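You operate a simulated robot arm through the tools that you are given. There is no shell and no other tool.

The job below is to be done with a simulated robot arm. You get a single attempt, and the scene is never put back.

## Task
Change station 3 over from zinc spouts to brass tap bodies.
Fine: green holder to the ledge; red one between the slide's fences, peg toward the belt; body down on it, outlet toward the belt; speed 30 m/s. The arm is switched off: leave it off. Set down upright: green holder, red holder.
Where things are to end (x, y in the base frame): green holder within 6 cm of [65, 82]; red holder within 4 cm of [72, 92].
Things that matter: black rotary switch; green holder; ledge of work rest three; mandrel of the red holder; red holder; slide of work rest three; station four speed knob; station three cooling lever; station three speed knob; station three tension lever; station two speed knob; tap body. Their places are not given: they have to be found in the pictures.

It is judged by the outcome, as a careful person would: the job done as asked, and still so three seconds after it is handed in. It fails if anything else is knocked over, pushed out of place, dropped, spilled or broken.

## Robot
A 7-joint arm with a two-finger parallel gripper, fixed in place. Base frame: the origin is on the floor under the middle of its stand, x ahead of it, y to its left, z up. Units: cm, degrees, N and s.
It reaches about 147.9 cm from its shoulder. Its first joint turns from -166.0 to 166.0 degrees. Payload 4.4 kg.
Tool frame: the origin (TCP) lies between the finger pads and is the grasp point; the fingertips stand 2.3 cm ahead of it; z points along the fingers, y is the line along which they close. Largest opening 9.4 cm; finger width 3.8, thickness 1; the body of the gripper, 5.4 by 9.6 cm, starts 3.9 cm behind the TCP.
Orientation is told as [roll, pitch, yaw] about the base's x, y, z axes, in that order, counted from this pose: with the fingers straight down and closing along the base's y, the tool's x points along the base's -x, its y along +y and its z along -z.

## Interface
- The arm moves only by the tool step_arm. Its argument "targets" is a list of rows, each an object (a shift or turn left out is 0, a gripper value left out holds the last) with "slide": the shift along the base's x, y, z in units of 100 mm (1.0 is 100 mm), a list of three; "dr": the turn, a rotation vector about the base's x, y, z in units of 60 degrees (1.0 is 60 degrees), a list of three; "jaw": the closure in counts, from 0 (fully open) to 255 (shut). In form: [{"slide": [dx, dy, dz], "dr": [ax, ay, az], "jaw": jaw}, ...]. A call has 1 to 20 rows; each row is the pose to reach, as a shift and turn from the pose commanded when the call began. A call with a number of a shift or a turn outside -1 to 1 is refused whole. Rows are played at 5 a second. More than 5 cm and 8.6 degrees between two rows, or a gripper value outside its range, and nothing of the call is played. A pose out of reach is approached as far as the arm can. The call stops where the force on the tool passes 40 N (or 10 N more than at its start, if that is more) or the arm is blocked; 0.2 s more then pass. Each finger travels about 7.2 cm/s and halts on what it meets, pressing with about 37 N; the grip force reading is that of the motor and also rises with nothing between the fingers. The clock runs only during rows and for 0.2 s after the last one: add rows that repeat a pose to give the fingers time. The reply holds the time, the measured pose of the TCP, the force on the tool along the base axes, the opening and the grip force, in the units named above and with some noise, with the torque about the TCP (base axes, N m) and any sound that the robot's microphone picked up.
- Cameras (640 x 400 px; columns grow to the right, rows downward): "scene" is fixed at [21.93, -49.73, 152.26]; the picture's right is [0.87, -0.49, 0.00], its down [-0.23, -0.40, -0.89] and it looks along [0.44, 0.77, -0.46] (base axes); focal length 323 px, centre (320, 200). "wrist" rides on the gripper at [8.6, 1.6, -7.5] in the tool frame; the picture's right is [-0.18, 0.98, 0.00], its down [-0.58, -0.11, -0.81] and it looks along [-0.79, -0.15, 0.59] (tool axes); focal length 243 px, centre (320, 200).
- grab_frame(camera): a new picture of that camera. The clock stands still meanwhile.
- pixel_to_xyz(camera, pixels): for up to 12 pixels [column, row] of the newest picture of that camera ("zoom" is the newest enlarged one), the place [x, y, z] in the base frame of the surface seen there, good to about 0.2 cm. The clock stands still meanwhile.
- enlarge(camera, box): a new picture of the part [left, top, right, bottom] of that camera's present view, enlarged. The clock stands still meanwhile.
- close_job(): hands the job in; it is judged then, once.

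Unless the task says otherwise, let go and move clear before handing in.

The tools are called after "Call:" by a JSON object that holds its "api" and its "payload". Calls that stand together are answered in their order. step_arm: Moves the arm, as the interface text tells. Its arguments: {"type":"object","properties":{"targets":{"type":"array","items":{"type":"object","properties":{"slide":{"type":"array","items":{"type":"number"}},"dr":{"type":"array","items":{"type":"number"}},"jaw":{"type":"number"}}}}},"required":["targets"]} The other tools are called the same way: grab_frame (camera) takes a picture; pixel_to_xyz (camera, pixels) gives the place of the surface under pixels of a picture; enlarge (camera, box) takes an enlarged picture of a part of a camera's view; close_job () hands the job in.

At the start:

```text
time_s: 0.0
position: [63.85, 34.82, 115.8]
tool_rot: [0.0, 0.1, 0.1]
wrist_force: [0.8, 0.4, -0.2]
ft_torque: [-0.02, 0.01, 0.03]
opening: 9.39
grip_force: 0.0
```

scene: 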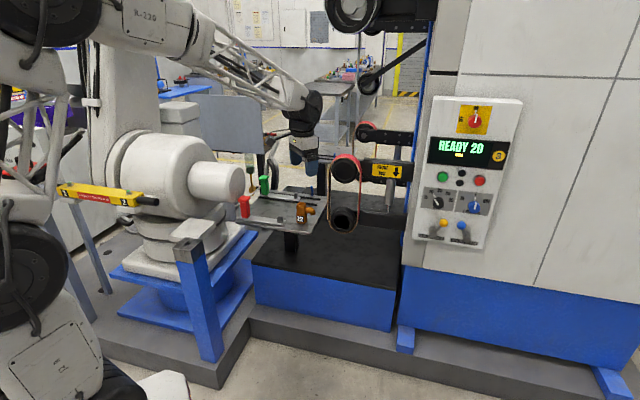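
wrist: 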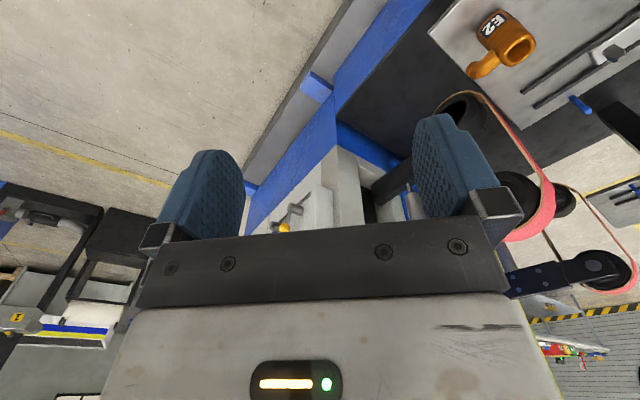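

The scene picture shows the work rest table around (285,212) with a red holder at (244,206), a green holder at (265,184), and an orange body at (303,212); the panel with knobs is at (465,170). I'll enlarge these areas first.

Call:
{"api": "enlarge", "payload": {"camera": "scene", "box": [220, 150, 380, 250]}}

Call:
{"api": "enlarge", "payload": {"camera": "scene", "box": [400, 90, 540, 255]}}

Call:
{"api": "enlarge", "payload": {"camera": "wrist", "box": [420, 0, 640, 140]}}

```text
4.00 times, centred on (300, 200) of scene
```

zoom: 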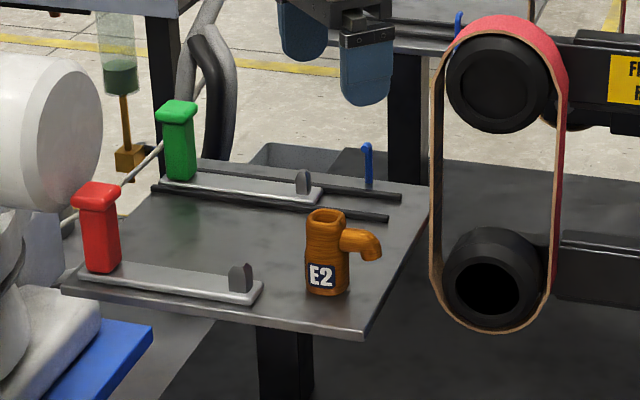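

```text
2.42 times, centred on (470, 172) of scene
```

zoom: 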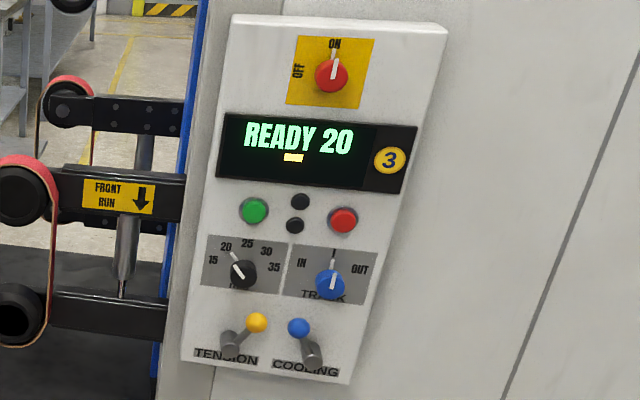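

```text
2.86 times, centred on (530, 70) of wrist
```

zoom: 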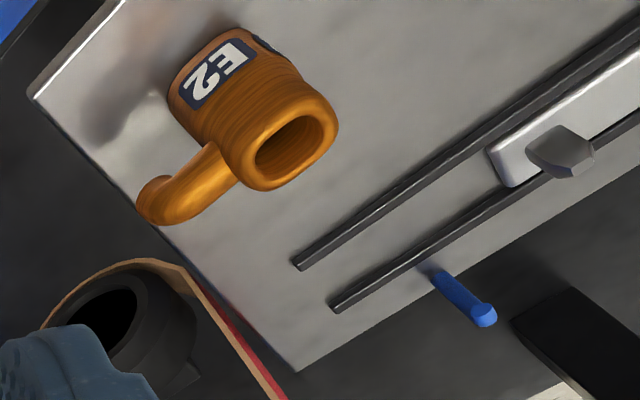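

The zooms show the green holder sitting between the slide's fences, the red holder on the front of the table, the body E2 standing on the table, and the panel of station 3 with its speed knob at 20. I'll measure the places and look over the rest of the scene.

Call:
{"api": "enlarge", "payload": {"camera": "scene", "box": [220, 150, 380, 250]}}

Call:
{"api": "pixel_to_xyz", "payload": {"camera": "zoom", "pixels": [[95, 190], [98, 265], [75, 275], [250, 298], [240, 268], [175, 108], [180, 172], [320, 195], [303, 172], [328, 285], [325, 212], [378, 250]]}}

Call:
{"api": "pixel_to_xyz", "payload": {"camera": "zoom", "pixels": [[62, 288], [362, 336], [428, 190], [203, 160], [155, 188], [388, 217], [402, 197], [368, 148], [367, 185], [440, 250], [270, 148], [330, 165]]}}

Call:
{"api": "enlarge", "payload": {"camera": "scene", "box": [0, 130, 240, 280]}}

Call:
{"api": "enlarge", "payload": {"camera": "scene", "box": [240, 30, 480, 180]}}

Call:
{"api": "enlarge", "payload": {"camera": "scene", "box": [0, 0, 240, 150]}}

```text
4.00 times, centred on (300, 200) of scene
```

zoom: 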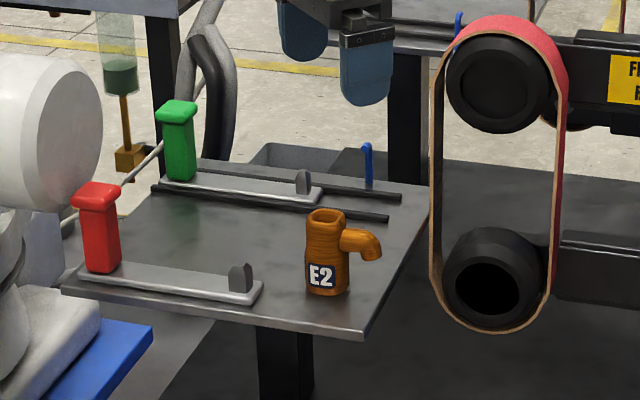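

```text
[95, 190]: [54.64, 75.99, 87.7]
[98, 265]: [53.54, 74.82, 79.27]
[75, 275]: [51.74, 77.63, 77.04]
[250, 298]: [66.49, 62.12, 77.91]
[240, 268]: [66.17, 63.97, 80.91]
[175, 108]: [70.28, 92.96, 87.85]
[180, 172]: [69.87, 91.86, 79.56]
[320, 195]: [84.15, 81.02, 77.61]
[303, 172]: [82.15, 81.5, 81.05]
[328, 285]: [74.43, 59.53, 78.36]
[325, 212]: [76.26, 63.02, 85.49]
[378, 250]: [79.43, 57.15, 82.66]
```

```text
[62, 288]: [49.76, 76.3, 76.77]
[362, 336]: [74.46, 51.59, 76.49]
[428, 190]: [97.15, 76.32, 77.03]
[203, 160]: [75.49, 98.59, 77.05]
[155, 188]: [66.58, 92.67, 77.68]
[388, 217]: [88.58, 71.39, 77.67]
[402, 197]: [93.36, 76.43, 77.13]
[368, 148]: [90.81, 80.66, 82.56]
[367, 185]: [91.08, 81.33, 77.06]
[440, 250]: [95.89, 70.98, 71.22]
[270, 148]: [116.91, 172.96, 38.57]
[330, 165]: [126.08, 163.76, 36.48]
```

```text
2.67 times, centred on (120, 205) of scene
```

zoom: 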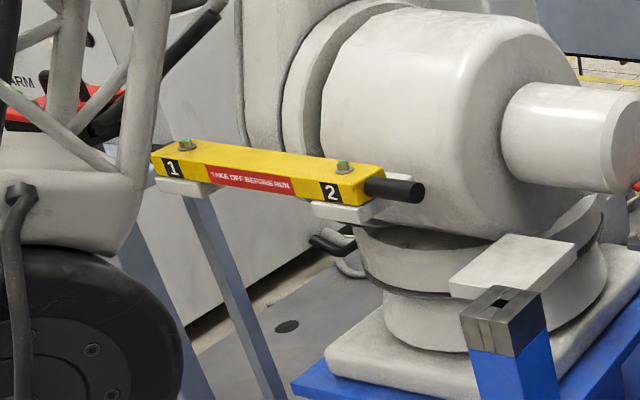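

```text
2.67 times, centred on (360, 105) of scene
```

zoom: 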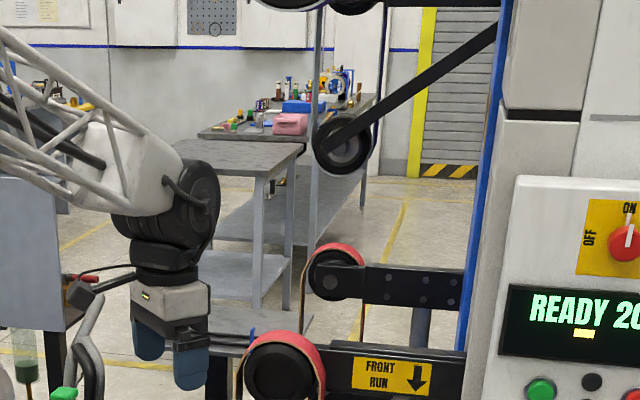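

```text
2.67 times, centred on (120, 75) of scene
```

zoom: 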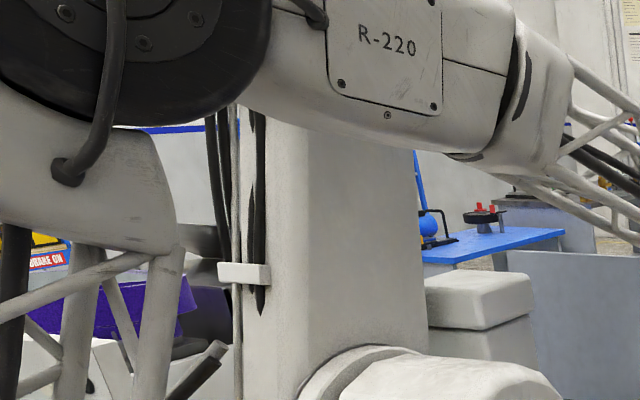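

The table top lies at z≈77 with its edges at 45°, holder lines run along (1,-1), and the green holder (zoom (178,140)) sits in the slide. I'll turn the wrist about z to look at the table from the near side.

Call:
{"api": "step_arm", "payload": {"targets": [{"dr": [0, 0, 0.125]}, {"dr": [0, 0, 0.25]}, {"dr": [0, 0, 0.375]}, {"dr": [0, 0, 0.5]}, {"dr": [0, 0, 0.625]}, {"dr": [0, 0, 0.75]}, {"dr": [0, 0, 0.875]}, {"dr": [0, 0, 1.0]}]}}

Call:
{"api": "grab_frame", "payload": {"camera": "wrist"}}

Call:
{"api": "grab_frame", "payload": {"camera": "scene"}}

```text
time_s: 1.8
position: [63.91, 34.78, 115.69]
tool_rot: [0.1, 0.0, 60.1]
wrist_force: [0.3, -0.4, 0.3]
ft_torque: [0.03, -0.01, -0.01]
opening: 9.38
grip_force: 0.0
```

```text
taken
```

wrist: 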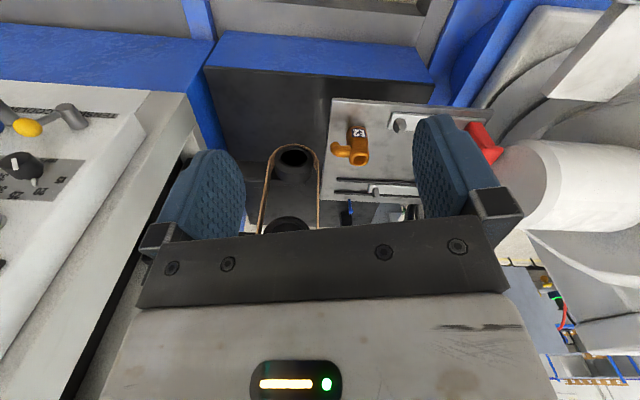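

```text
taken
```

scene: 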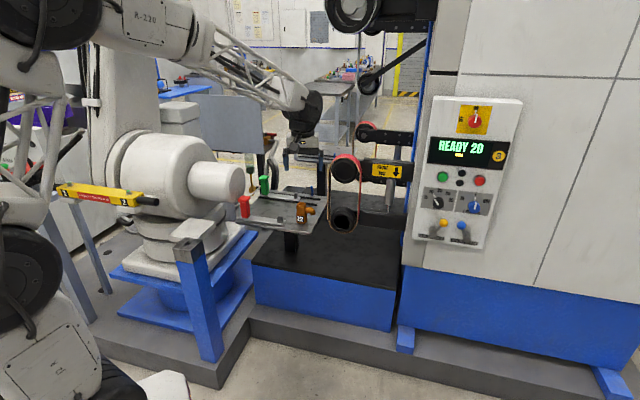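

The wrist picture (upside down) now shows the table at (390,150), the red holder at (485,140) and the white arm's cylinder end near (520,190). I'll measure the cylinder and move over for a closer look at the table.

Call:
{"api": "pixel_to_xyz", "payload": {"camera": "scene", "pixels": [[236, 170], [243, 182], [236, 198], [225, 200], [232, 165], [215, 165], [195, 180], [240, 190], [228, 205], [160, 150]]}}

Call:
{"api": "pixel_to_xyz", "payload": {"camera": "wrist", "pixels": [[485, 130], [497, 150], [510, 190], [530, 145], [560, 150], [530, 220], [405, 120], [396, 127], [375, 190], [347, 210], [357, 145], [600, 200]]}}

Call:
{"api": "step_arm", "payload": {"targets": [{"slide": [0, 0.3, 0], "dr": [0, 0, 0.125]}, {"slide": [0, 0.6, 0], "dr": [0, 0, 0.25]}, {"slide": [0, 0.9, 0], "dr": [0, 0, 0.375]}]}}

Call:
{"api": "grab_frame", "payload": {"camera": "wrist"}}

```text
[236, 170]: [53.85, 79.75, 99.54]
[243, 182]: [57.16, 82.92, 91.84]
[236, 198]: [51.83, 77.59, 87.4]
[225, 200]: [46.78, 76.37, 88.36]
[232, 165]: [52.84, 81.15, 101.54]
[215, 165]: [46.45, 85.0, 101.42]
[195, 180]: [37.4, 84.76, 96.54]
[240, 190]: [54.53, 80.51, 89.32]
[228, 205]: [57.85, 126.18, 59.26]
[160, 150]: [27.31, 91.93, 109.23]
```

```text
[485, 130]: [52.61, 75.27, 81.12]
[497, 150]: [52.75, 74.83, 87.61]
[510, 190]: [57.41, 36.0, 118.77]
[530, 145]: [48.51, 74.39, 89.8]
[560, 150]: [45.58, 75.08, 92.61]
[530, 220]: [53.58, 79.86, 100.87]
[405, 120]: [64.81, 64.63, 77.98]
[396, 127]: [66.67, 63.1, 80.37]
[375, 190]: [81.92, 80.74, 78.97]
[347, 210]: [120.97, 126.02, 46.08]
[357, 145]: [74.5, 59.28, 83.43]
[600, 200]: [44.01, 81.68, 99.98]
```

```text
time_s: 2.6
position: [63.72, 43.71, 115.73]
tool_rot: [0.0, 0.0, 82.6]
wrist_force: [-0.3, 0.9, -0.6]
ft_torque: [0.0, -0.04, -0.01]
opening: 9.42
grip_force: 0.1
```

```text
taken
```

wrist: 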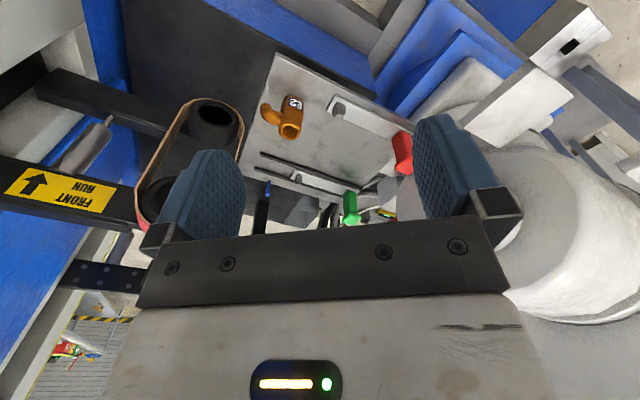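

The cylinder's end face lies on the plane x−y≈−25.8, about 3 cm behind the red handle, so I must lean the gripper away from it there. I'll enlarge the table in the wrist view and measure the holders.

Call:
{"api": "enlarge", "payload": {"camera": "wrist", "box": [230, 40, 430, 240]}}

Call:
{"api": "enlarge", "payload": {"camera": "wrist", "box": [260, 80, 420, 180]}}

```text
2.00 times, centred on (330, 140) of wrist
```

zoom: 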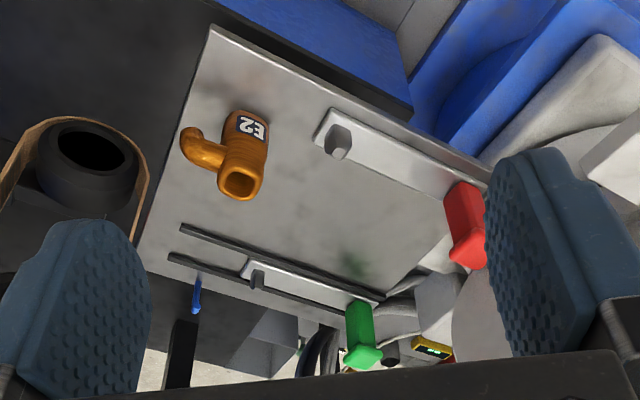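

```text
4.00 times, centred on (340, 130) of wrist
```

zoom: 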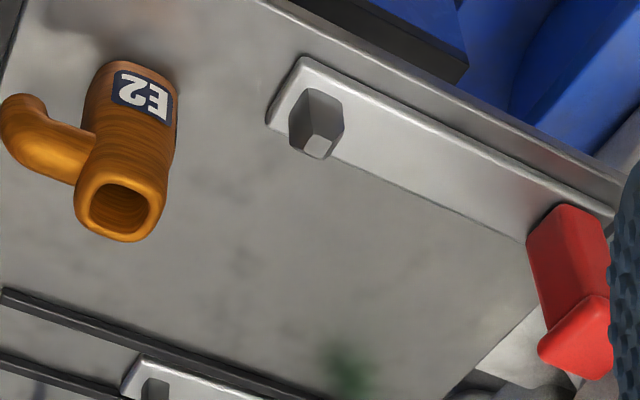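

The red holder's mandrel is a tapered square peg at zoom (316,125) and the body's mouth is at (120,210). I'll measure points on these.

Call:
{"api": "pixel_to_xyz", "payload": {"camera": "zoom", "pixels": [[305, 62], [270, 118], [525, 240], [560, 207], [317, 145], [292, 150], [340, 128], [312, 92], [530, 245], [600, 215], [540, 352], [598, 298]]}}

Call:
{"api": "pixel_to_xyz", "payload": {"camera": "zoom", "pixels": [[85, 190], [130, 240], [165, 200], [112, 172], [90, 90], [175, 100], [145, 65], [20, 100], [5, 140], [50, 180], [120, 215], [100, 130]]}}

Call:
{"api": "enlarge", "payload": {"camera": "wrist", "box": [250, 140, 410, 240]}}

Call:
{"api": "pixel_to_xyz", "payload": {"camera": "zoom", "pixels": [[40, 50], [20, 110], [160, 125], [185, 150], [180, 175], [350, 210], [380, 205], [430, 215], [375, 320], [420, 330], [385, 350], [325, 170]]}}

```text
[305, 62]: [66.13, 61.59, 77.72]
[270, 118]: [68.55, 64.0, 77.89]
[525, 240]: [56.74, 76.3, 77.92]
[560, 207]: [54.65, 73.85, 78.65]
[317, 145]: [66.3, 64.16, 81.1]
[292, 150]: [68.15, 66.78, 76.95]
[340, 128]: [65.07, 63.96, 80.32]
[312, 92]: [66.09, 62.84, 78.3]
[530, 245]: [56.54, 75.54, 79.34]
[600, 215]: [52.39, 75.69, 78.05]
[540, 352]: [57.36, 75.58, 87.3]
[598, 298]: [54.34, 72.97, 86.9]
```

```text
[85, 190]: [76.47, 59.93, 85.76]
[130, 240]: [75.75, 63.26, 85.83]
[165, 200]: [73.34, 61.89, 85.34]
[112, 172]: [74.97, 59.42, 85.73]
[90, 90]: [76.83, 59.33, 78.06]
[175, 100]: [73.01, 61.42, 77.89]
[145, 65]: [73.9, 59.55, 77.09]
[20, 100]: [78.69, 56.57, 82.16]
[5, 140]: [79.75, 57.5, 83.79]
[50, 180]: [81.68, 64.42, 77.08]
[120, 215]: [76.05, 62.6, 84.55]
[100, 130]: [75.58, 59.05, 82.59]
```

```text
4.00 times, centred on (330, 190) of wrist
```

zoom: 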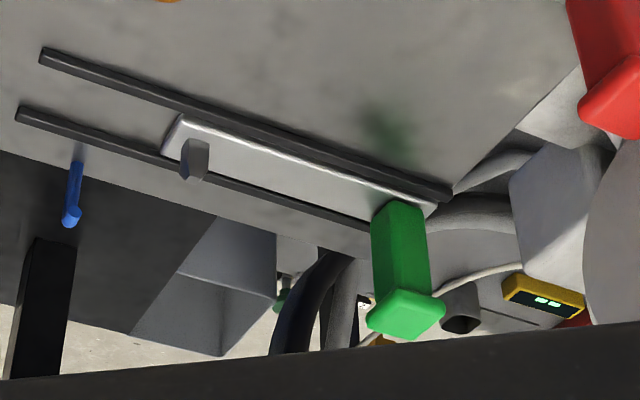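

```text
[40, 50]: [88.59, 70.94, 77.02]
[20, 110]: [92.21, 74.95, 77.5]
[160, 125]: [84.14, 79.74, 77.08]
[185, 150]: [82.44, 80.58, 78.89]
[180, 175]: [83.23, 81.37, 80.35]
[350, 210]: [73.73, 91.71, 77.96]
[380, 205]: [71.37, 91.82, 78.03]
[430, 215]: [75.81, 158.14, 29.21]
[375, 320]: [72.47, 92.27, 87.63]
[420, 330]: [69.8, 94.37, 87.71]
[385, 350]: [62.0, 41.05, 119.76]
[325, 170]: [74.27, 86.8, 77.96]
```

Using a=(x−y)/√2 and s=(x+y)/√2, both holders run along a, with handles near a≈−15 (red s≈92, green s≈116) and the body at a≈10, s≈96 with its outlet already toward the belt. I'll measure the panel, knob and belt next.

Call:
{"api": "enlarge", "payload": {"camera": "scene", "box": [408, 165, 504, 245]}}

Call:
{"api": "enlarge", "payload": {"camera": "scene", "box": [320, 140, 420, 240]}}

Call:
{"api": "pixel_to_xyz", "payload": {"camera": "scene", "pixels": [[330, 160], [345, 158], [360, 160], [329, 195], [334, 226], [345, 232], [359, 195], [355, 165], [345, 170], [340, 215], [385, 170], [375, 215]]}}

Call:
{"api": "pixel_to_xyz", "payload": {"camera": "scene", "pixels": [[432, 99], [520, 103], [416, 236], [482, 246], [437, 202], [434, 197], [425, 205], [474, 206], [443, 222], [433, 234], [462, 226], [455, 190]]}}

```text
5.00 times, centred on (456, 205) of scene
```

zoom: 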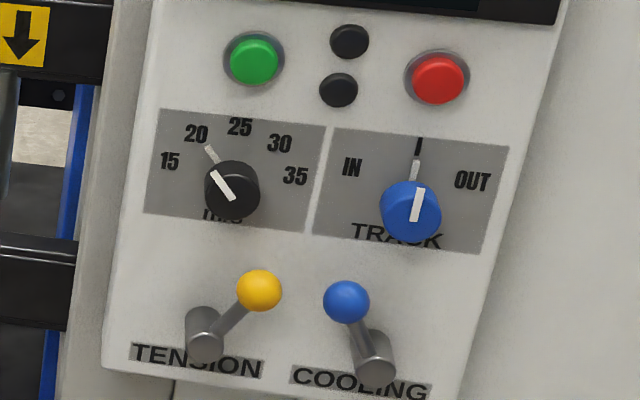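

```text
4.00 times, centred on (370, 190) of scene
```

zoom: 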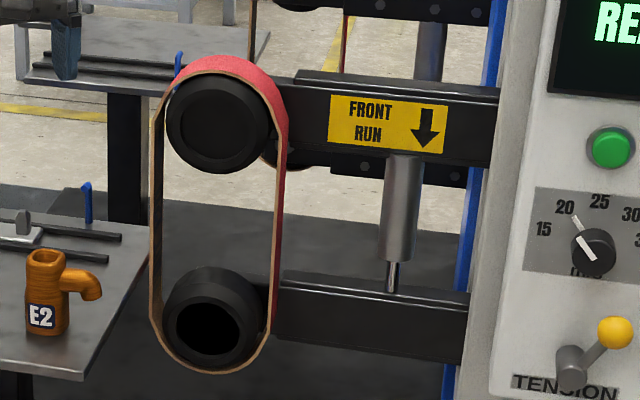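

```text
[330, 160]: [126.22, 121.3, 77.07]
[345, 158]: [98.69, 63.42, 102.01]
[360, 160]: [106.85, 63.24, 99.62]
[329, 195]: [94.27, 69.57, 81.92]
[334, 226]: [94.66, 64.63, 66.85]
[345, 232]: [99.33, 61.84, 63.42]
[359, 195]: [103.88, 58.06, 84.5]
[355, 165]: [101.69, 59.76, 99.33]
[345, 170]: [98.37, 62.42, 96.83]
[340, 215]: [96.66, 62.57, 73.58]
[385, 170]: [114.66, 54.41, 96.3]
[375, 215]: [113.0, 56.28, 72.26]
```

```text
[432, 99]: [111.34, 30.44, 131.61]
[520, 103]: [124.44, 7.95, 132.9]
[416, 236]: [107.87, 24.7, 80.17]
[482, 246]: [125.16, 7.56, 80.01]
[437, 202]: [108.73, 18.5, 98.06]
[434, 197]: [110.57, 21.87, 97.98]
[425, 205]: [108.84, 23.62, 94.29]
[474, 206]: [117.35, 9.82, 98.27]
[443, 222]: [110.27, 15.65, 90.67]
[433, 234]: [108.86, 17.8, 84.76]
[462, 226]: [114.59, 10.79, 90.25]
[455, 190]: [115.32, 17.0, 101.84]
```

The panel face is the vertical plane s≈93.6 and the speed knob's front is near (108.7,18.5,98); the belt starts at a≈17, clear of the holders. I'll turn the gripper to yaw 135 (closing across the holders, camera on the belt side) and move over the table at safe height.

Call:
{"api": "step_arm", "payload": {"targets": [{"slide": [0.03, 0.14, 0], "dr": [0, 0, 0.125]}, {"slide": [0.06, 0.28, 0], "dr": [0, 0, 0.25]}, {"slide": [0.09, 0.42, 0], "dr": [0, 0, 0.375]}, {"slide": [0.12, 0.56, 0], "dr": [0, 0, 0.5]}, {"slide": [0.15, 0.7, 0], "dr": [0, 0, 0.625]}, {"slide": [0.18, 0.84, 0], "dr": [0, 0, 0.75]}, {"slide": [0.2, 1.0, 0], "dr": [0, 0, 0.875]}]}}

Call:
{"api": "step_arm", "payload": {"targets": [{"slide": [0.1, 0.33, 0]}, {"slide": [0.2, 0.66, 0]}, {"slide": [0.3, 1.0, 0]}]}}

Call:
{"api": "grab_frame", "payload": {"camera": "wrist"}}

Call:
{"api": "grab_frame", "payload": {"camera": "scene"}}

```text
time_s: 4.2
position: [65.86, 53.85, 115.83]
tool_rot: [-0.1, 0.1, 135.1]
wrist_force: [0.4, 0.6, 0.0]
ft_torque: [-0.02, -0.04, -0.01]
opening: 9.4
grip_force: 0.1
```

```text
time_s: 5.0
position: [68.95, 63.6, 115.98]
tool_rot: [0.0, 0.0, 135.0]
wrist_force: [-1.0, -0.4, 0.1]
ft_torque: [-0.01, 0.01, 0.03]
opening: 9.4
grip_force: 0.2
```

```text
taken
```

wrist: 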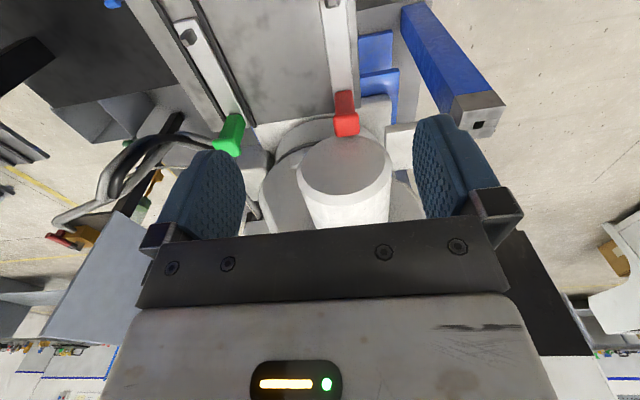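

```text
taken
```

scene: 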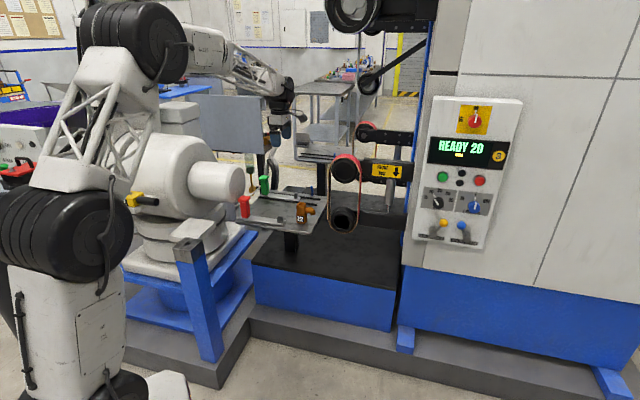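

The wrist view now shows the green handle at (230,135), the red handle at (345,112) and the cylinder end at (345,160). I'll measure these and the yellow bar (scene (135,200)) our upper arm is near.

Call:
{"api": "enlarge", "payload": {"camera": "wrist", "box": [150, 0, 390, 170]}}

Call:
{"api": "pixel_to_xyz", "payload": {"camera": "wrist", "pixels": [[336, 93], [352, 93], [335, 135], [358, 135], [345, 113], [214, 150], [238, 155], [222, 118], [243, 118], [345, 150], [300, 180], [390, 170]]}}

Call:
{"api": "pixel_to_xyz", "payload": {"camera": "scene", "pixels": [[133, 198], [150, 200], [120, 160], [100, 170], [60, 160], [185, 60], [275, 90], [286, 100], [298, 118], [283, 125]]}}

```text
2.35 times, centred on (270, 85) of wrist
```

zoom: 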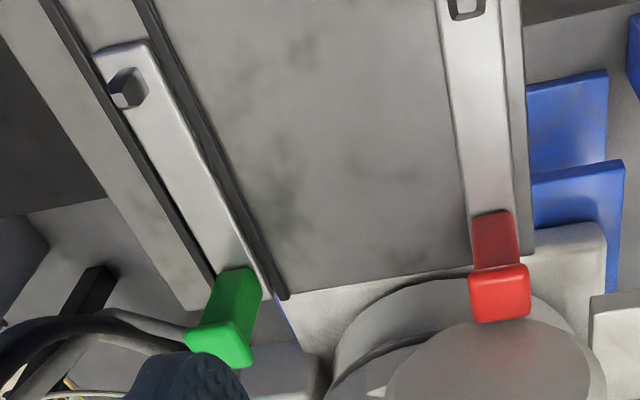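

```text
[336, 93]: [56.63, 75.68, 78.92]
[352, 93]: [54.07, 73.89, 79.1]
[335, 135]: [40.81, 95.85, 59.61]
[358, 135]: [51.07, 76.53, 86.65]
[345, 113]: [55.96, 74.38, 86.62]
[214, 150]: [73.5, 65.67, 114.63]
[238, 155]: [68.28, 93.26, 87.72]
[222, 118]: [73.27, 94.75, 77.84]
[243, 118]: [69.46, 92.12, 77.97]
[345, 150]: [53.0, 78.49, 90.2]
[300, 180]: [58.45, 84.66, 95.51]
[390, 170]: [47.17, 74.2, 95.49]
```

```text
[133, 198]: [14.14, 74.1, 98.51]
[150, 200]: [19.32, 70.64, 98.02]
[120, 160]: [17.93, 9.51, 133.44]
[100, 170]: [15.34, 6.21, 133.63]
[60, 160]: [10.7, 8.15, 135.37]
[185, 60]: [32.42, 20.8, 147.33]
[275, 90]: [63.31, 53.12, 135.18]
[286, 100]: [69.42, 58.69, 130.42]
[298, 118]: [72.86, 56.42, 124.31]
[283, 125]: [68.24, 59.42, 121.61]
```

Measuring both caps closely in this zoom: red cap spans (470–532, 265–322), green cap (187–255, 320–368).

Call:
{"api": "pixel_to_xyz", "payload": {"camera": "zoom", "pixels": [[475, 282], [525, 272], [480, 318], [526, 312], [500, 280], [500, 300], [500, 315], [478, 216], [515, 212], [476, 265], [520, 258], [500, 240]]}}

Call:
{"api": "pixel_to_xyz", "payload": {"camera": "zoom", "pixels": [[190, 336], [230, 322], [250, 340], [240, 365], [222, 340], [205, 350], [218, 275], [258, 275], [250, 315], [205, 315], [225, 290], [240, 300]]}}

Call:
{"api": "pixel_to_xyz", "payload": {"camera": "zoom", "pixels": [[108, 62], [132, 105], [95, 55], [145, 42], [205, 290], [262, 265], [75, 80], [165, 60], [185, 120], [285, 298], [130, 80], [462, 15]]}}

```text
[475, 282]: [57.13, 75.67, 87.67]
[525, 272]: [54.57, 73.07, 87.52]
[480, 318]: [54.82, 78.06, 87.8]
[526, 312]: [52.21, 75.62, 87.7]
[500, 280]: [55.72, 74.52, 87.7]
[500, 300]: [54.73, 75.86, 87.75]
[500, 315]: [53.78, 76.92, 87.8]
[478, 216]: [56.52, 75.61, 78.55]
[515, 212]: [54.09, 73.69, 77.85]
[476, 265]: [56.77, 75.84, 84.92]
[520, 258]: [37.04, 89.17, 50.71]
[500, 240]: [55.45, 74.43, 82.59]
```

```text
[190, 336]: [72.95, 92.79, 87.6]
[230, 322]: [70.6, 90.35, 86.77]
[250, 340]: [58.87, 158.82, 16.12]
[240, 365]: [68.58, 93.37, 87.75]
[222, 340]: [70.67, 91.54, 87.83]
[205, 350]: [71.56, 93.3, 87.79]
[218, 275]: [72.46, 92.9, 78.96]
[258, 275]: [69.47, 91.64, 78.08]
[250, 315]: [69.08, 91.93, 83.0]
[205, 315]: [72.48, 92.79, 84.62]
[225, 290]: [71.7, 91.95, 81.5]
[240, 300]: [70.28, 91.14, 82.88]
```

```text
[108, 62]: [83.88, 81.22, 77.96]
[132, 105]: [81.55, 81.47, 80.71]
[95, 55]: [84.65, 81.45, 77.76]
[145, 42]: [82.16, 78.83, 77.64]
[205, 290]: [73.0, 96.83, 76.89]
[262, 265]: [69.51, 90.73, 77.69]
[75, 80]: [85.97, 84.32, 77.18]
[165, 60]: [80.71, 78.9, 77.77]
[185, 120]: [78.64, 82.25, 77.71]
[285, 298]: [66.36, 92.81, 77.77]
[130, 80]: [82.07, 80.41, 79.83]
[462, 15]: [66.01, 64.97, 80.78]
```

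Red cap: a −16.6…−13.0, s 90.2…94.1, top z 87.75, 1.5 cm from the cylinder face; green cap centre a≈−15.75, s≈115.6. I'll check the hose-like thing just behind the green handle (wrist (130,165)) before choosing the grip direction.

Call:
{"api": "pixel_to_xyz", "payload": {"camera": "wrist", "pixels": [[150, 143], [195, 142], [110, 170], [75, 210], [130, 165], [205, 128], [255, 160], [250, 195], [170, 125], [180, 150], [60, 220], [268, 130]]}}

Call:
{"api": "enlarge", "payload": {"camera": "wrist", "box": [30, 60, 270, 230]}}

Call:
{"api": "enlarge", "payload": {"camera": "scene", "box": [225, 110, 345, 210]}}

```text
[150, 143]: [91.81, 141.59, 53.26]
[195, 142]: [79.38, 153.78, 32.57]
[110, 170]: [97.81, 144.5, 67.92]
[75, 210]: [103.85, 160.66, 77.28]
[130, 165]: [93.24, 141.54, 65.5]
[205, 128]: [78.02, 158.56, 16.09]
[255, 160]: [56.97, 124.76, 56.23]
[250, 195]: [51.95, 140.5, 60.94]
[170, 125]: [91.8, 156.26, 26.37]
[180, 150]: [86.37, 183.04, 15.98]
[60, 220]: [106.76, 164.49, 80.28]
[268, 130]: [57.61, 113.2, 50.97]
```

```text
2.35 times, centred on (150, 145) of wrist
```

zoom: 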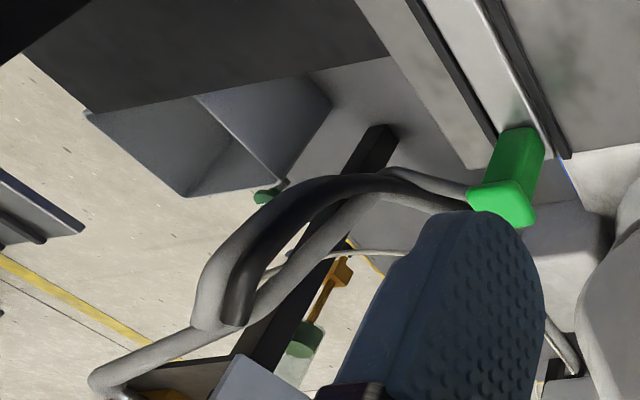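

```text
4.00 times, centred on (285, 160) of scene
```

zoom: 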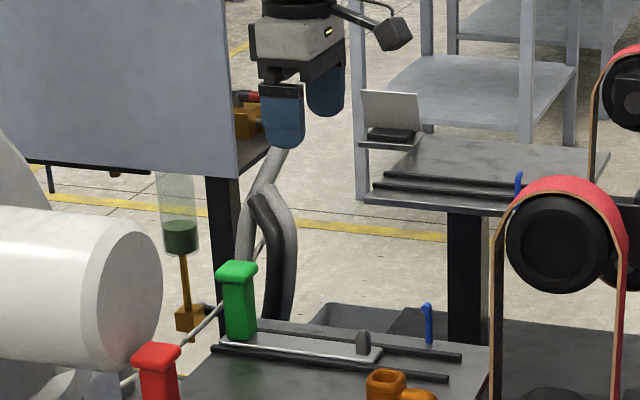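

The tube is far behind the table (y>140), so nothing blocks closing along the holder's length. I'll go above the green handle with yaw 45, which holds the off-centre weight best.

Call:
{"api": "step_arm", "payload": {"targets": [{"slide": [0.01, 0.12, 0], "dr": [0, 0, -0.125]}, {"slide": [0.02, 0.25, 0], "dr": [0, 0, -0.25]}, {"slide": [0.03, 0.37, 0], "dr": [0, 0, -0.375]}, {"slide": [0.04, 0.5, 0], "dr": [0, 0, -0.5]}, {"slide": [0.05, 0.62, 0], "dr": [0, 0, -0.625]}, {"slide": [0.05, 0.75, 0], "dr": [0, 0, -0.75]}, {"slide": [0.06, 0.87, 0], "dr": [0, 0, -0.875]}, {"slide": [0.06, 1.0, 0], "dr": [0, 0, -1.0]}]}}

Call:
{"api": "step_arm", "payload": {"targets": [{"slide": [0.02, 0.25, 0], "dr": [0, 0, -0.125]}, {"slide": [0.03, 0.5, -0.1], "dr": [0, 0, -0.25]}, {"slide": [0.04, 0.75, -0.3], "dr": [0, 0, -0.375]}, {"slide": [0.06, 1.0, -0.5], "dr": [0, 0, -0.5]}]}}

Call:
{"api": "step_arm", "payload": {"targets": [{"slide": [0.02, 0.3, 0]}, {"slide": [0.04, 0.6, -0.2]}, {"slide": [0.055, 0.91, -0.3]}, {"slide": [0.055, 0.91, -0.3]}]}}

Call:
{"api": "grab_frame", "payload": {"camera": "wrist"}}

Call:
{"api": "grab_frame", "payload": {"camera": "scene"}}

```text
time_s: 6.8
position: [69.56, 73.68, 115.68]
tool_rot: [0.0, 0.0, 74.9]
wrist_force: [0.0, 0.6, 0.0]
ft_torque: [-0.02, 0.01, 0.01]
opening: 9.39
grip_force: 0.0
```

```text
time_s: 7.8
position: [70.04, 83.67, 110.87]
tool_rot: [0.0, -0.1, 44.9]
wrist_force: [-0.2, -0.5, 1.1]
ft_torque: [0.03, 0.0, -0.01]
opening: 9.39
grip_force: 0.0
```

```text
time_s: 8.8
position: [70.74, 92.7, 107.93]
tool_rot: [0.0, 0.1, 45.0]
wrist_force: [-0.2, 0.1, -0.9]
ft_torque: [-0.02, 0.04, -0.02]
opening: 9.39
grip_force: 0.1
```

```text
taken
```

wrist: 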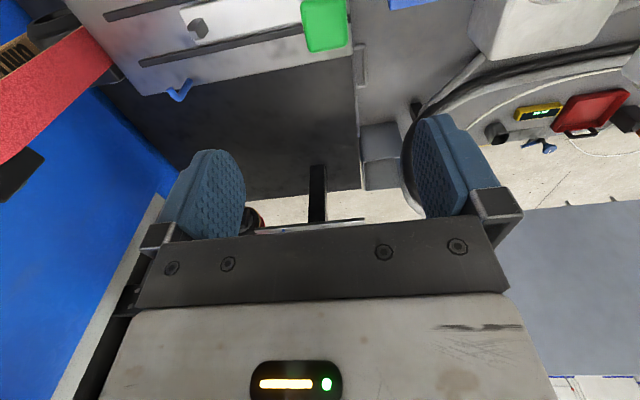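

```text
taken
```

scene: 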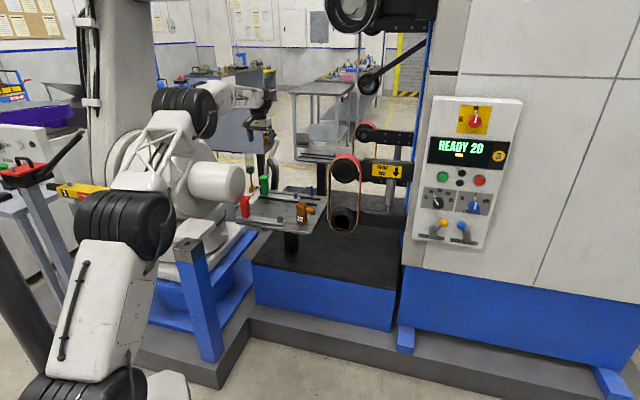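

The green cap is seen at wrist (325,25), between the fingers' line. I'll measure it and the fences from here.

Call:
{"api": "enlarge", "payload": {"camera": "wrist", "box": [100, 0, 380, 110]}}

Call:
{"api": "pixel_to_xyz", "payload": {"camera": "wrist", "pixels": [[304, 4], [306, 48], [347, 44], [344, 4], [325, 25], [108, 18], [105, 15], [139, 62], [142, 65], [197, 30], [180, 12], [302, 25]]}}

Call:
{"api": "pixel_to_xyz", "payload": {"camera": "wrist", "pixels": [[270, 10], [290, 8], [270, 35], [260, 38], [270, 20], [230, 45], [230, 12], [250, 20], [350, 20], [180, 90], [160, 22], [200, 55]]}}

```text
2.29 times, centred on (240, 55) of wrist
```

zoom: 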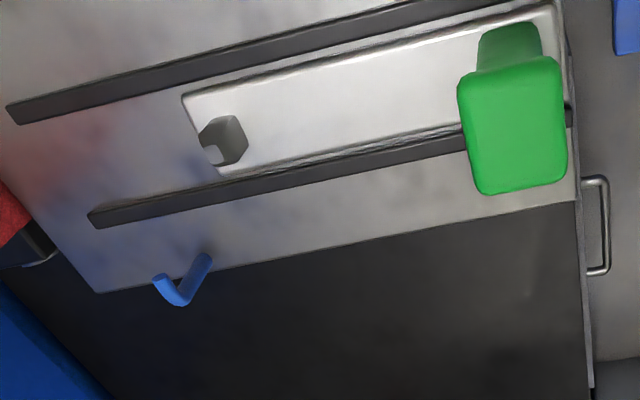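

```text
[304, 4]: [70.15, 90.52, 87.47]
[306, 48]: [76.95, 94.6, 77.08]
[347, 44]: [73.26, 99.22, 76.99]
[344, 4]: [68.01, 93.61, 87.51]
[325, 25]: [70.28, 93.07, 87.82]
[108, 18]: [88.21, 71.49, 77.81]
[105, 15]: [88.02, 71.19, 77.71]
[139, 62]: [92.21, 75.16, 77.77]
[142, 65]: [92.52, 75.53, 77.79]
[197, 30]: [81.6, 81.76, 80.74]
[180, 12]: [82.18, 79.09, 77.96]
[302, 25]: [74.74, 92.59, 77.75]
```

```text
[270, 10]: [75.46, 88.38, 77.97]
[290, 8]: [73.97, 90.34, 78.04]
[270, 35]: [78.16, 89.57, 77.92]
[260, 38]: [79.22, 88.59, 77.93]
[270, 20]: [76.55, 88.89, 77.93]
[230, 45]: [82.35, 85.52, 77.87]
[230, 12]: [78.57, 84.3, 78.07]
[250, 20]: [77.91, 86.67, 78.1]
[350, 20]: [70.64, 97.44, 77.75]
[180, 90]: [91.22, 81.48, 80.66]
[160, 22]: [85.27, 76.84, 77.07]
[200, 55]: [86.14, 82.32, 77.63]
```

Zoom shows the cap's full outline (corners near (462,90), (556,62), (566,180), (485,190)) and the green base between fences; I'll measure these.

Call:
{"api": "pixel_to_xyz", "payload": {"camera": "zoom", "pixels": [[466, 85], [552, 66], [562, 175], [485, 187], [513, 125], [485, 40], [538, 32], [185, 97], [218, 172], [235, 150], [222, 145], [208, 130]]}}

Call:
{"api": "pixel_to_xyz", "payload": {"camera": "zoom", "pixels": [[10, 108], [18, 122], [400, 25], [405, 40], [92, 212], [98, 226], [400, 145], [405, 160], [420, 30], [550, 5], [572, 120], [420, 135]]}}

```text
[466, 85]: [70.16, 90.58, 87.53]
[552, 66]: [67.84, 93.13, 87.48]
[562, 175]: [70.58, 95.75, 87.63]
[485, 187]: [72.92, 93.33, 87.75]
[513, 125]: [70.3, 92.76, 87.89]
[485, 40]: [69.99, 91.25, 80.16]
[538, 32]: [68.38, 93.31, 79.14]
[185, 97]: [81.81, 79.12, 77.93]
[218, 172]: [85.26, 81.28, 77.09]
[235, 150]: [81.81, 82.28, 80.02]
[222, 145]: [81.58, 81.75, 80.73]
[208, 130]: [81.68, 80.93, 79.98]
```

```text
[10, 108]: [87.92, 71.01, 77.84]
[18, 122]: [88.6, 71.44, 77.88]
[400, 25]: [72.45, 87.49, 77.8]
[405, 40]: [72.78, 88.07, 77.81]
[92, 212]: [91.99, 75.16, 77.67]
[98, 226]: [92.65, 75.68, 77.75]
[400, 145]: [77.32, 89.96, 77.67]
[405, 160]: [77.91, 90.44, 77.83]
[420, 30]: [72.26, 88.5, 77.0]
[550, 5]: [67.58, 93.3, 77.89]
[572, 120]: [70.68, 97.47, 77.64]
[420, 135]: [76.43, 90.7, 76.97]
```

The green cap is centred near a≈−16.0, s≈115.65 (70.4, 93.05) with top z 87.8, and the slide's inner gap is s 113.2–118.15 (centre 115.65). I'll correct the position and lower onto it.

Call:
{"api": "step_arm", "payload": {"targets": [{"slide": [-0.03, 0.035, -0.25]}, {"slide": [-0.035, 0.035, -0.5]}, {"slide": [-0.035, 0.035, -0.75]}, {"slide": [-0.035, 0.035, -1.0]}]}}

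Call:
{"api": "step_arm", "payload": {"targets": [{"slide": [0, 0, -0.2]}, {"slide": [0, 0, -0.4]}, {"slide": [0, 0, -0.6]}, {"slide": [0, 0, -0.8]}, {"slide": [0, 0, -0.8]}]}}

Call:
{"api": "grab_frame", "payload": {"camera": "wrist"}}

Call:
{"api": "enlarge", "payload": {"camera": "scene", "box": [225, 130, 345, 230]}}

```text
time_s: 9.8
position: [70.64, 93.13, 97.46]
tool_rot: [0.1, -0.1, 44.9]
wrist_force: [0.8, 0.0, 0.2]
ft_torque: [-0.01, 0.02, 0.02]
opening: 9.39
grip_force: 0.1
```

```text
time_s: 11.0
position: [70.36, 93.15, 89.55]
tool_rot: [-0.1, 0.1, 45.0]
wrist_force: [-0.8, -0.3, -0.6]
ft_torque: [-0.03, -0.01, 0.0]
opening: 9.39
grip_force: 0.1
```

```text
taken
```

wrist: 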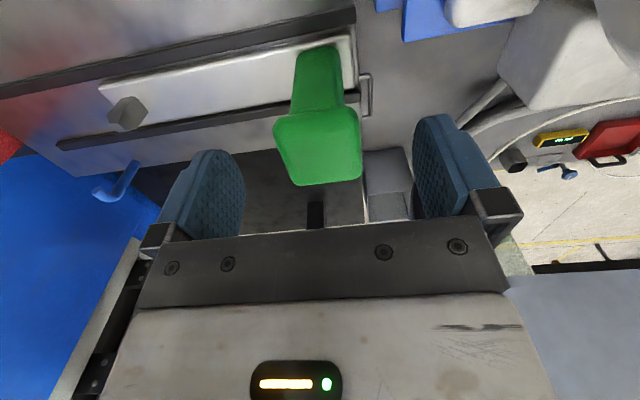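

```text
4.00 times, centred on (285, 180) of scene
```

zoom: 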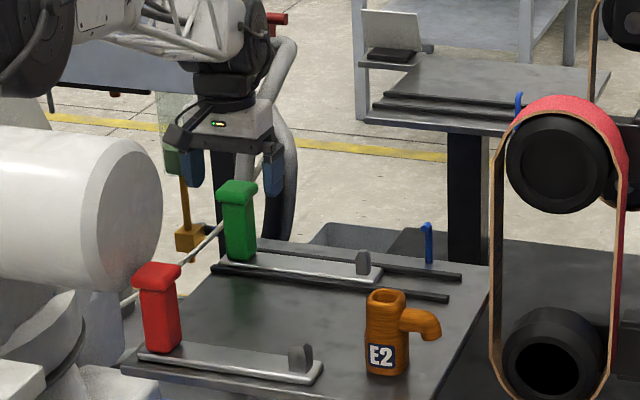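

The green cap (318,150) lies between the fingers at TCP z 89.6. I'll lower 5 cm more and look again before closing.

Call:
{"api": "step_arm", "payload": {"targets": [{"slide": [0, 0, -0.15]}, {"slide": [0, 0, -0.3]}, {"slide": [0, 0, -0.4]}, {"slide": [0, 0, -0.48]}, {"slide": [0, 0, -0.48]}]}}

Call:
{"api": "grab_frame", "payload": {"camera": "wrist"}}

Call:
{"api": "enlarge", "payload": {"camera": "scene", "box": [245, 150, 305, 200]}}

```text
time_s: 12.2
position: [70.4, 93.15, 84.87]
tool_rot: [0.0, 0.0, 44.9]
wrist_force: [0.0, -0.2, -0.4]
ft_torque: [-0.01, 0.0, -0.02]
opening: 9.4
grip_force: 0.1
```

```text
taken
```

wrist: 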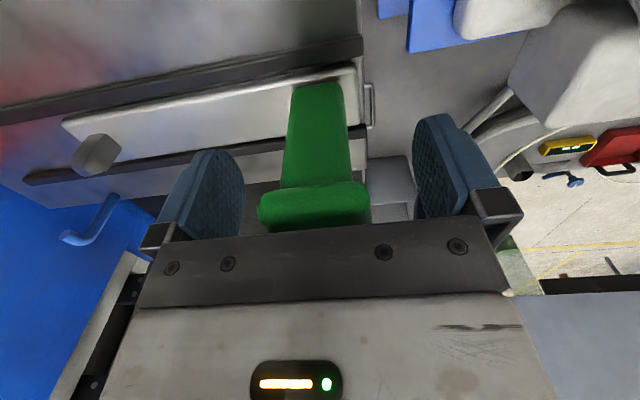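

```text
8.00 times, centred on (275, 175) of scene
```

zoom: 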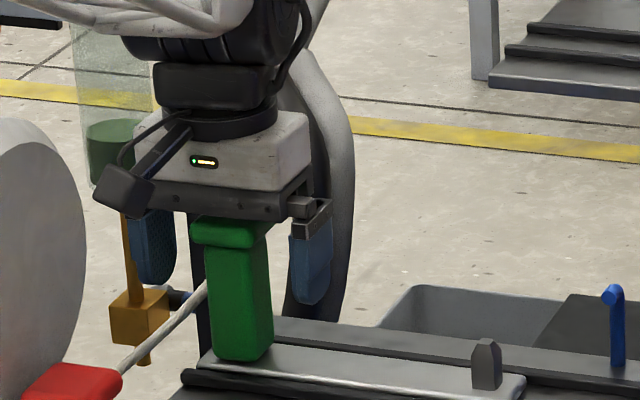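

The cap (315,205) sits centred between the fingers just under the gripper body. I'll close on it.

Call:
{"api": "step_arm", "payload": {"targets": [{"jaw": 100}, {"jaw": 130}, {"jaw": 160}, {"jaw": 200}, {"jaw": 255}, {"jaw": 255}, {"jaw": 255}]}}

Call:
{"api": "enlarge", "payload": {"camera": "scene", "box": [245, 150, 305, 200]}}

```text
time_s: 13.8
position: [70.38, 93.18, 84.88]
tool_rot: [-0.1, 0.0, 45.0]
wrist_force: [-0.9, -1.2, 0.8]
ft_torque: [0.01, 0.01, -0.03]
opening: 4.34
grip_force: 36.7
```

```text
8.00 times, centred on (275, 175) of scene
```

zoom: 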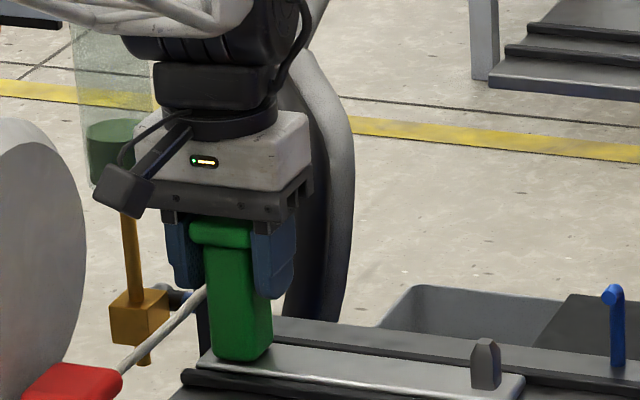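

Gripped: opening 4.34 cm at 36.7 N. I'll lift a little and check the load and tilt.

Call:
{"api": "step_arm", "payload": {"targets": [{"slide": [0, 0, 0.05]}, {"slide": [0, 0, 0.1]}, {"slide": [0, 0, 0.15]}, {"slide": [0, 0, 0.2]}, {"slide": [0, 0, 0.2]}, {"slide": [0, 0, 0.2]}]}}

Call:
{"api": "enlarge", "payload": {"camera": "scene", "box": [245, 150, 325, 210]}}

Call:
{"api": "grab_frame", "payload": {"camera": "wrist"}}

```text
time_s: 15.2
position: [70.38, 93.19, 87.01]
tool_rot: [0.0, 0.0, 45.0]
wrist_force: [-0.5, 0.4, -4.2]
ft_torque: [0.08, 0.09, 0.02]
opening: 4.39
grip_force: 36.9
```

```text
6.67 times, centred on (285, 180) of scene
```

zoom: 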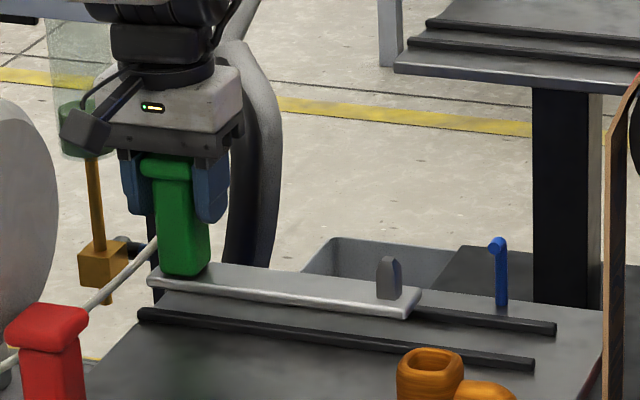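

```text
taken
```

wrist: 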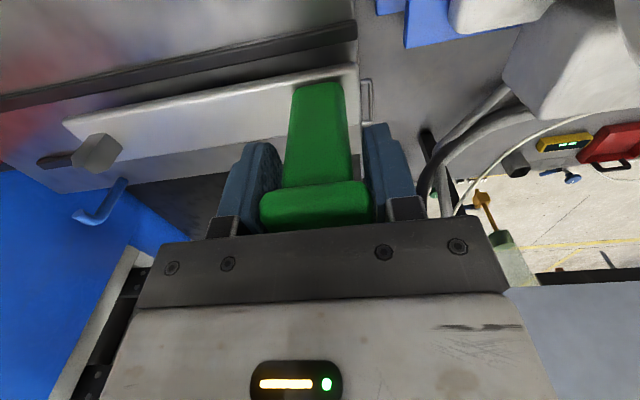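

The green holder hangs level, about 4.2 N. I'll raise it a bit more and carry it to (65, 82) over the ledge.

Call:
{"api": "step_arm", "payload": {"targets": [{"slide": [0, 0, 0.15]}, {"slide": [0, 0, 0.3]}, {"slide": [-0.07, -0.14, 0.3]}, {"slide": [-0.14, -0.28, 0.3]}, {"slide": [-0.21, -0.42, 0.3]}, {"slide": [-0.28, -0.56, 0.3]}, {"slide": [-0.35, -0.7, 0.3]}, {"slide": [-0.42, -0.85, 0.3]}, {"slide": [-0.5, -1.0, 0.3]}, {"slide": [-0.5, -1.0, 0.3]}]}}

Call:
{"api": "step_arm", "payload": {"targets": [{"slide": [-0.02, -0.06, 0]}, {"slide": [-0.04, -0.12, 0]}, {"slide": [-0.04, -0.12, -0.1]}, {"slide": [-0.04, -0.12, -0.2]}, {"slide": [-0.04, -0.12, -0.25]}, {"slide": [-0.04, -0.12, -0.25]}]}}

Call:
{"api": "enlarge", "payload": {"camera": "scene", "box": [225, 150, 345, 240]}}

Call:
{"api": "grab_frame", "payload": {"camera": "wrist"}}

```text
time_s: 16.5
position: [68.51, 89.11, 90.59]
tool_rot: [0.1, -0.7, 44.8]
wrist_force: [7.4, 7.7, -0.2]
ft_torque: [-0.75, 1.06, -0.38]
opening: 4.37
grip_force: 36.7
stopped in row 6: the force on the tool passed its limit at 116 N (the readings are from after the stop); the commanded pose is now the measured one
```

```text
time_s: 17.9
position: [68.03, 87.85, 88.07]
tool_rot: [0.1, -0.7, 44.8]
wrist_force: [0.0, -0.6, -3.4]
ft_torque: [0.07, 0.09, -0.02]
opening: 4.35
grip_force: 37.2
```

```text
4.44 times, centred on (285, 195) of scene
```

zoom: 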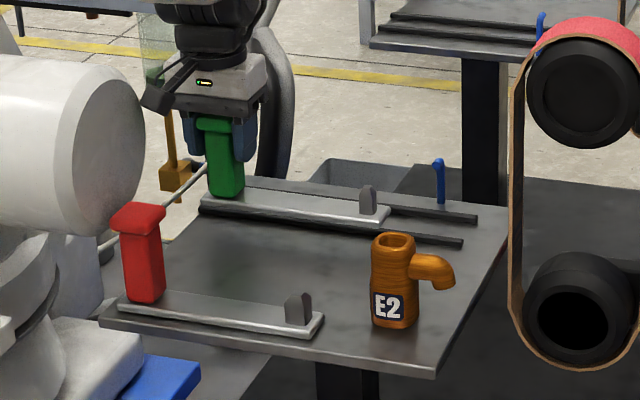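

```text
taken
```

wrist: 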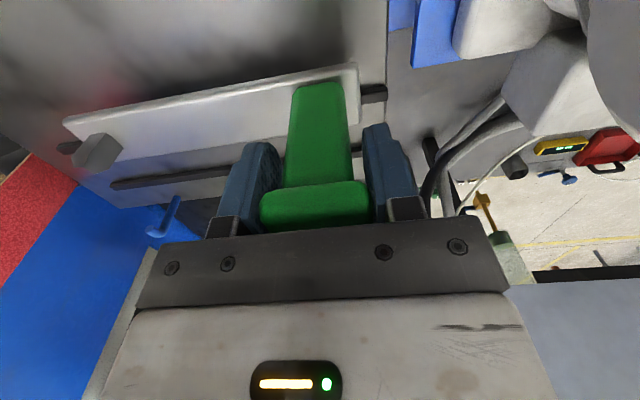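

The call stopped: the wrist camera housing (scene zoom (165,90)) bumped the cylinder's edge; the readings are now calm (force ≈3.4 N, holder still held level). I'll move away from the cylinder toward the belt first, straighten the 0.7° tilt, then look.

Call:
{"api": "step_arm", "payload": {"targets": [{"slide": [0.07, -0.07, 0.05], "dr": [-0.003, 0.002, 0.001]}, {"slide": [0.14, -0.14, 0.1], "dr": [-0.006, 0.005, 0.002]}, {"slide": [0.21, -0.21, 0.15], "dr": [-0.0094, 0.0071, 0.0033]}, {"slide": [0.28, -0.28, 0.15], "dr": [-0.0094, 0.0071, 0.0033]}, {"slide": [0.28, -0.28, 0.15], "dr": [-0.0094, 0.0071, 0.0033]}]}}

Call:
{"api": "enlarge", "payload": {"camera": "scene", "box": [225, 140, 325, 215]}}

Call:
{"api": "grab_frame", "payload": {"camera": "scene"}}

```text
time_s: 19.1
position: [70.9, 85.13, 89.77]
tool_rot: [-0.1, 0.1, 45.1]
wrist_force: [-0.1, 0.1, -3.4]
ft_torque: [0.04, 0.1, 0.04]
opening: 4.36
grip_force: 37.1
```

```text
5.33 times, centred on (275, 178) of scene
```

zoom: 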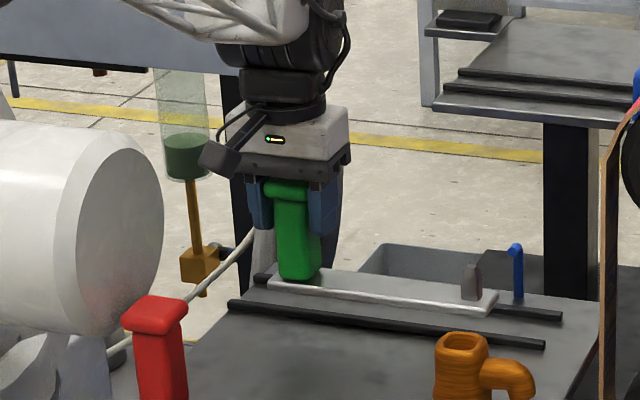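

```text
taken
```

scene: 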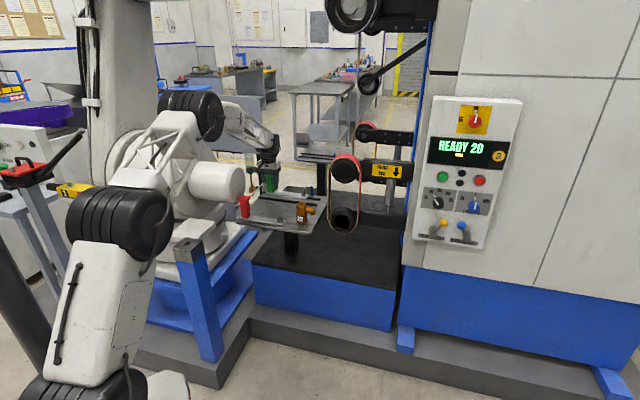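

Now the holder is clear of the cylinder and level. I'll measure the camera housing (zoom (217,158)) and the forearm so I know the true clearances before going on.

Call:
{"api": "enlarge", "payload": {"camera": "scene", "box": [225, 140, 325, 215]}}

Call:
{"api": "pixel_to_xyz", "payload": {"camera": "zoom", "pixels": [[200, 160], [212, 142], [235, 158], [222, 175], [215, 160], [265, 120], [95, 140], [150, 190], [140, 145], [80, 330]]}}

Call:
{"api": "pixel_to_xyz", "payload": {"camera": "scene", "pixels": [[170, 160], [215, 120], [195, 105], [140, 185], [120, 220], [150, 130], [180, 190], [200, 150], [250, 135], [160, 205]]}}

```text
5.33 times, centred on (275, 178) of scene
```

zoom: 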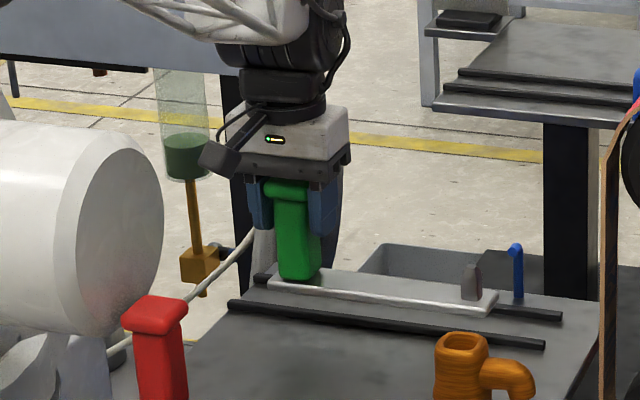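

```text
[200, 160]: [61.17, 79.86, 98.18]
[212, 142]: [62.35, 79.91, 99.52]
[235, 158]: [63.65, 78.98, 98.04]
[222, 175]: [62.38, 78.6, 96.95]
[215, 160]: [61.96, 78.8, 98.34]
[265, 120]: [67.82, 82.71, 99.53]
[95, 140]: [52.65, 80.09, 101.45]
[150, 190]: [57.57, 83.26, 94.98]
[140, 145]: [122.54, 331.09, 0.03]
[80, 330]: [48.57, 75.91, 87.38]
```

```text
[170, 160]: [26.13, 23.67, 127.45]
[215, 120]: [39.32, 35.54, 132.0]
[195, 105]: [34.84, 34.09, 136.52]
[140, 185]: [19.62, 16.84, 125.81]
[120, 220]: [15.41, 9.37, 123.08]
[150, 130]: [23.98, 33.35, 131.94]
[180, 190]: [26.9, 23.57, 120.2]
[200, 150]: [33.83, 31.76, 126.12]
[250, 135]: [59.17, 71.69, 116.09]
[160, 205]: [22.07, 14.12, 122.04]
```

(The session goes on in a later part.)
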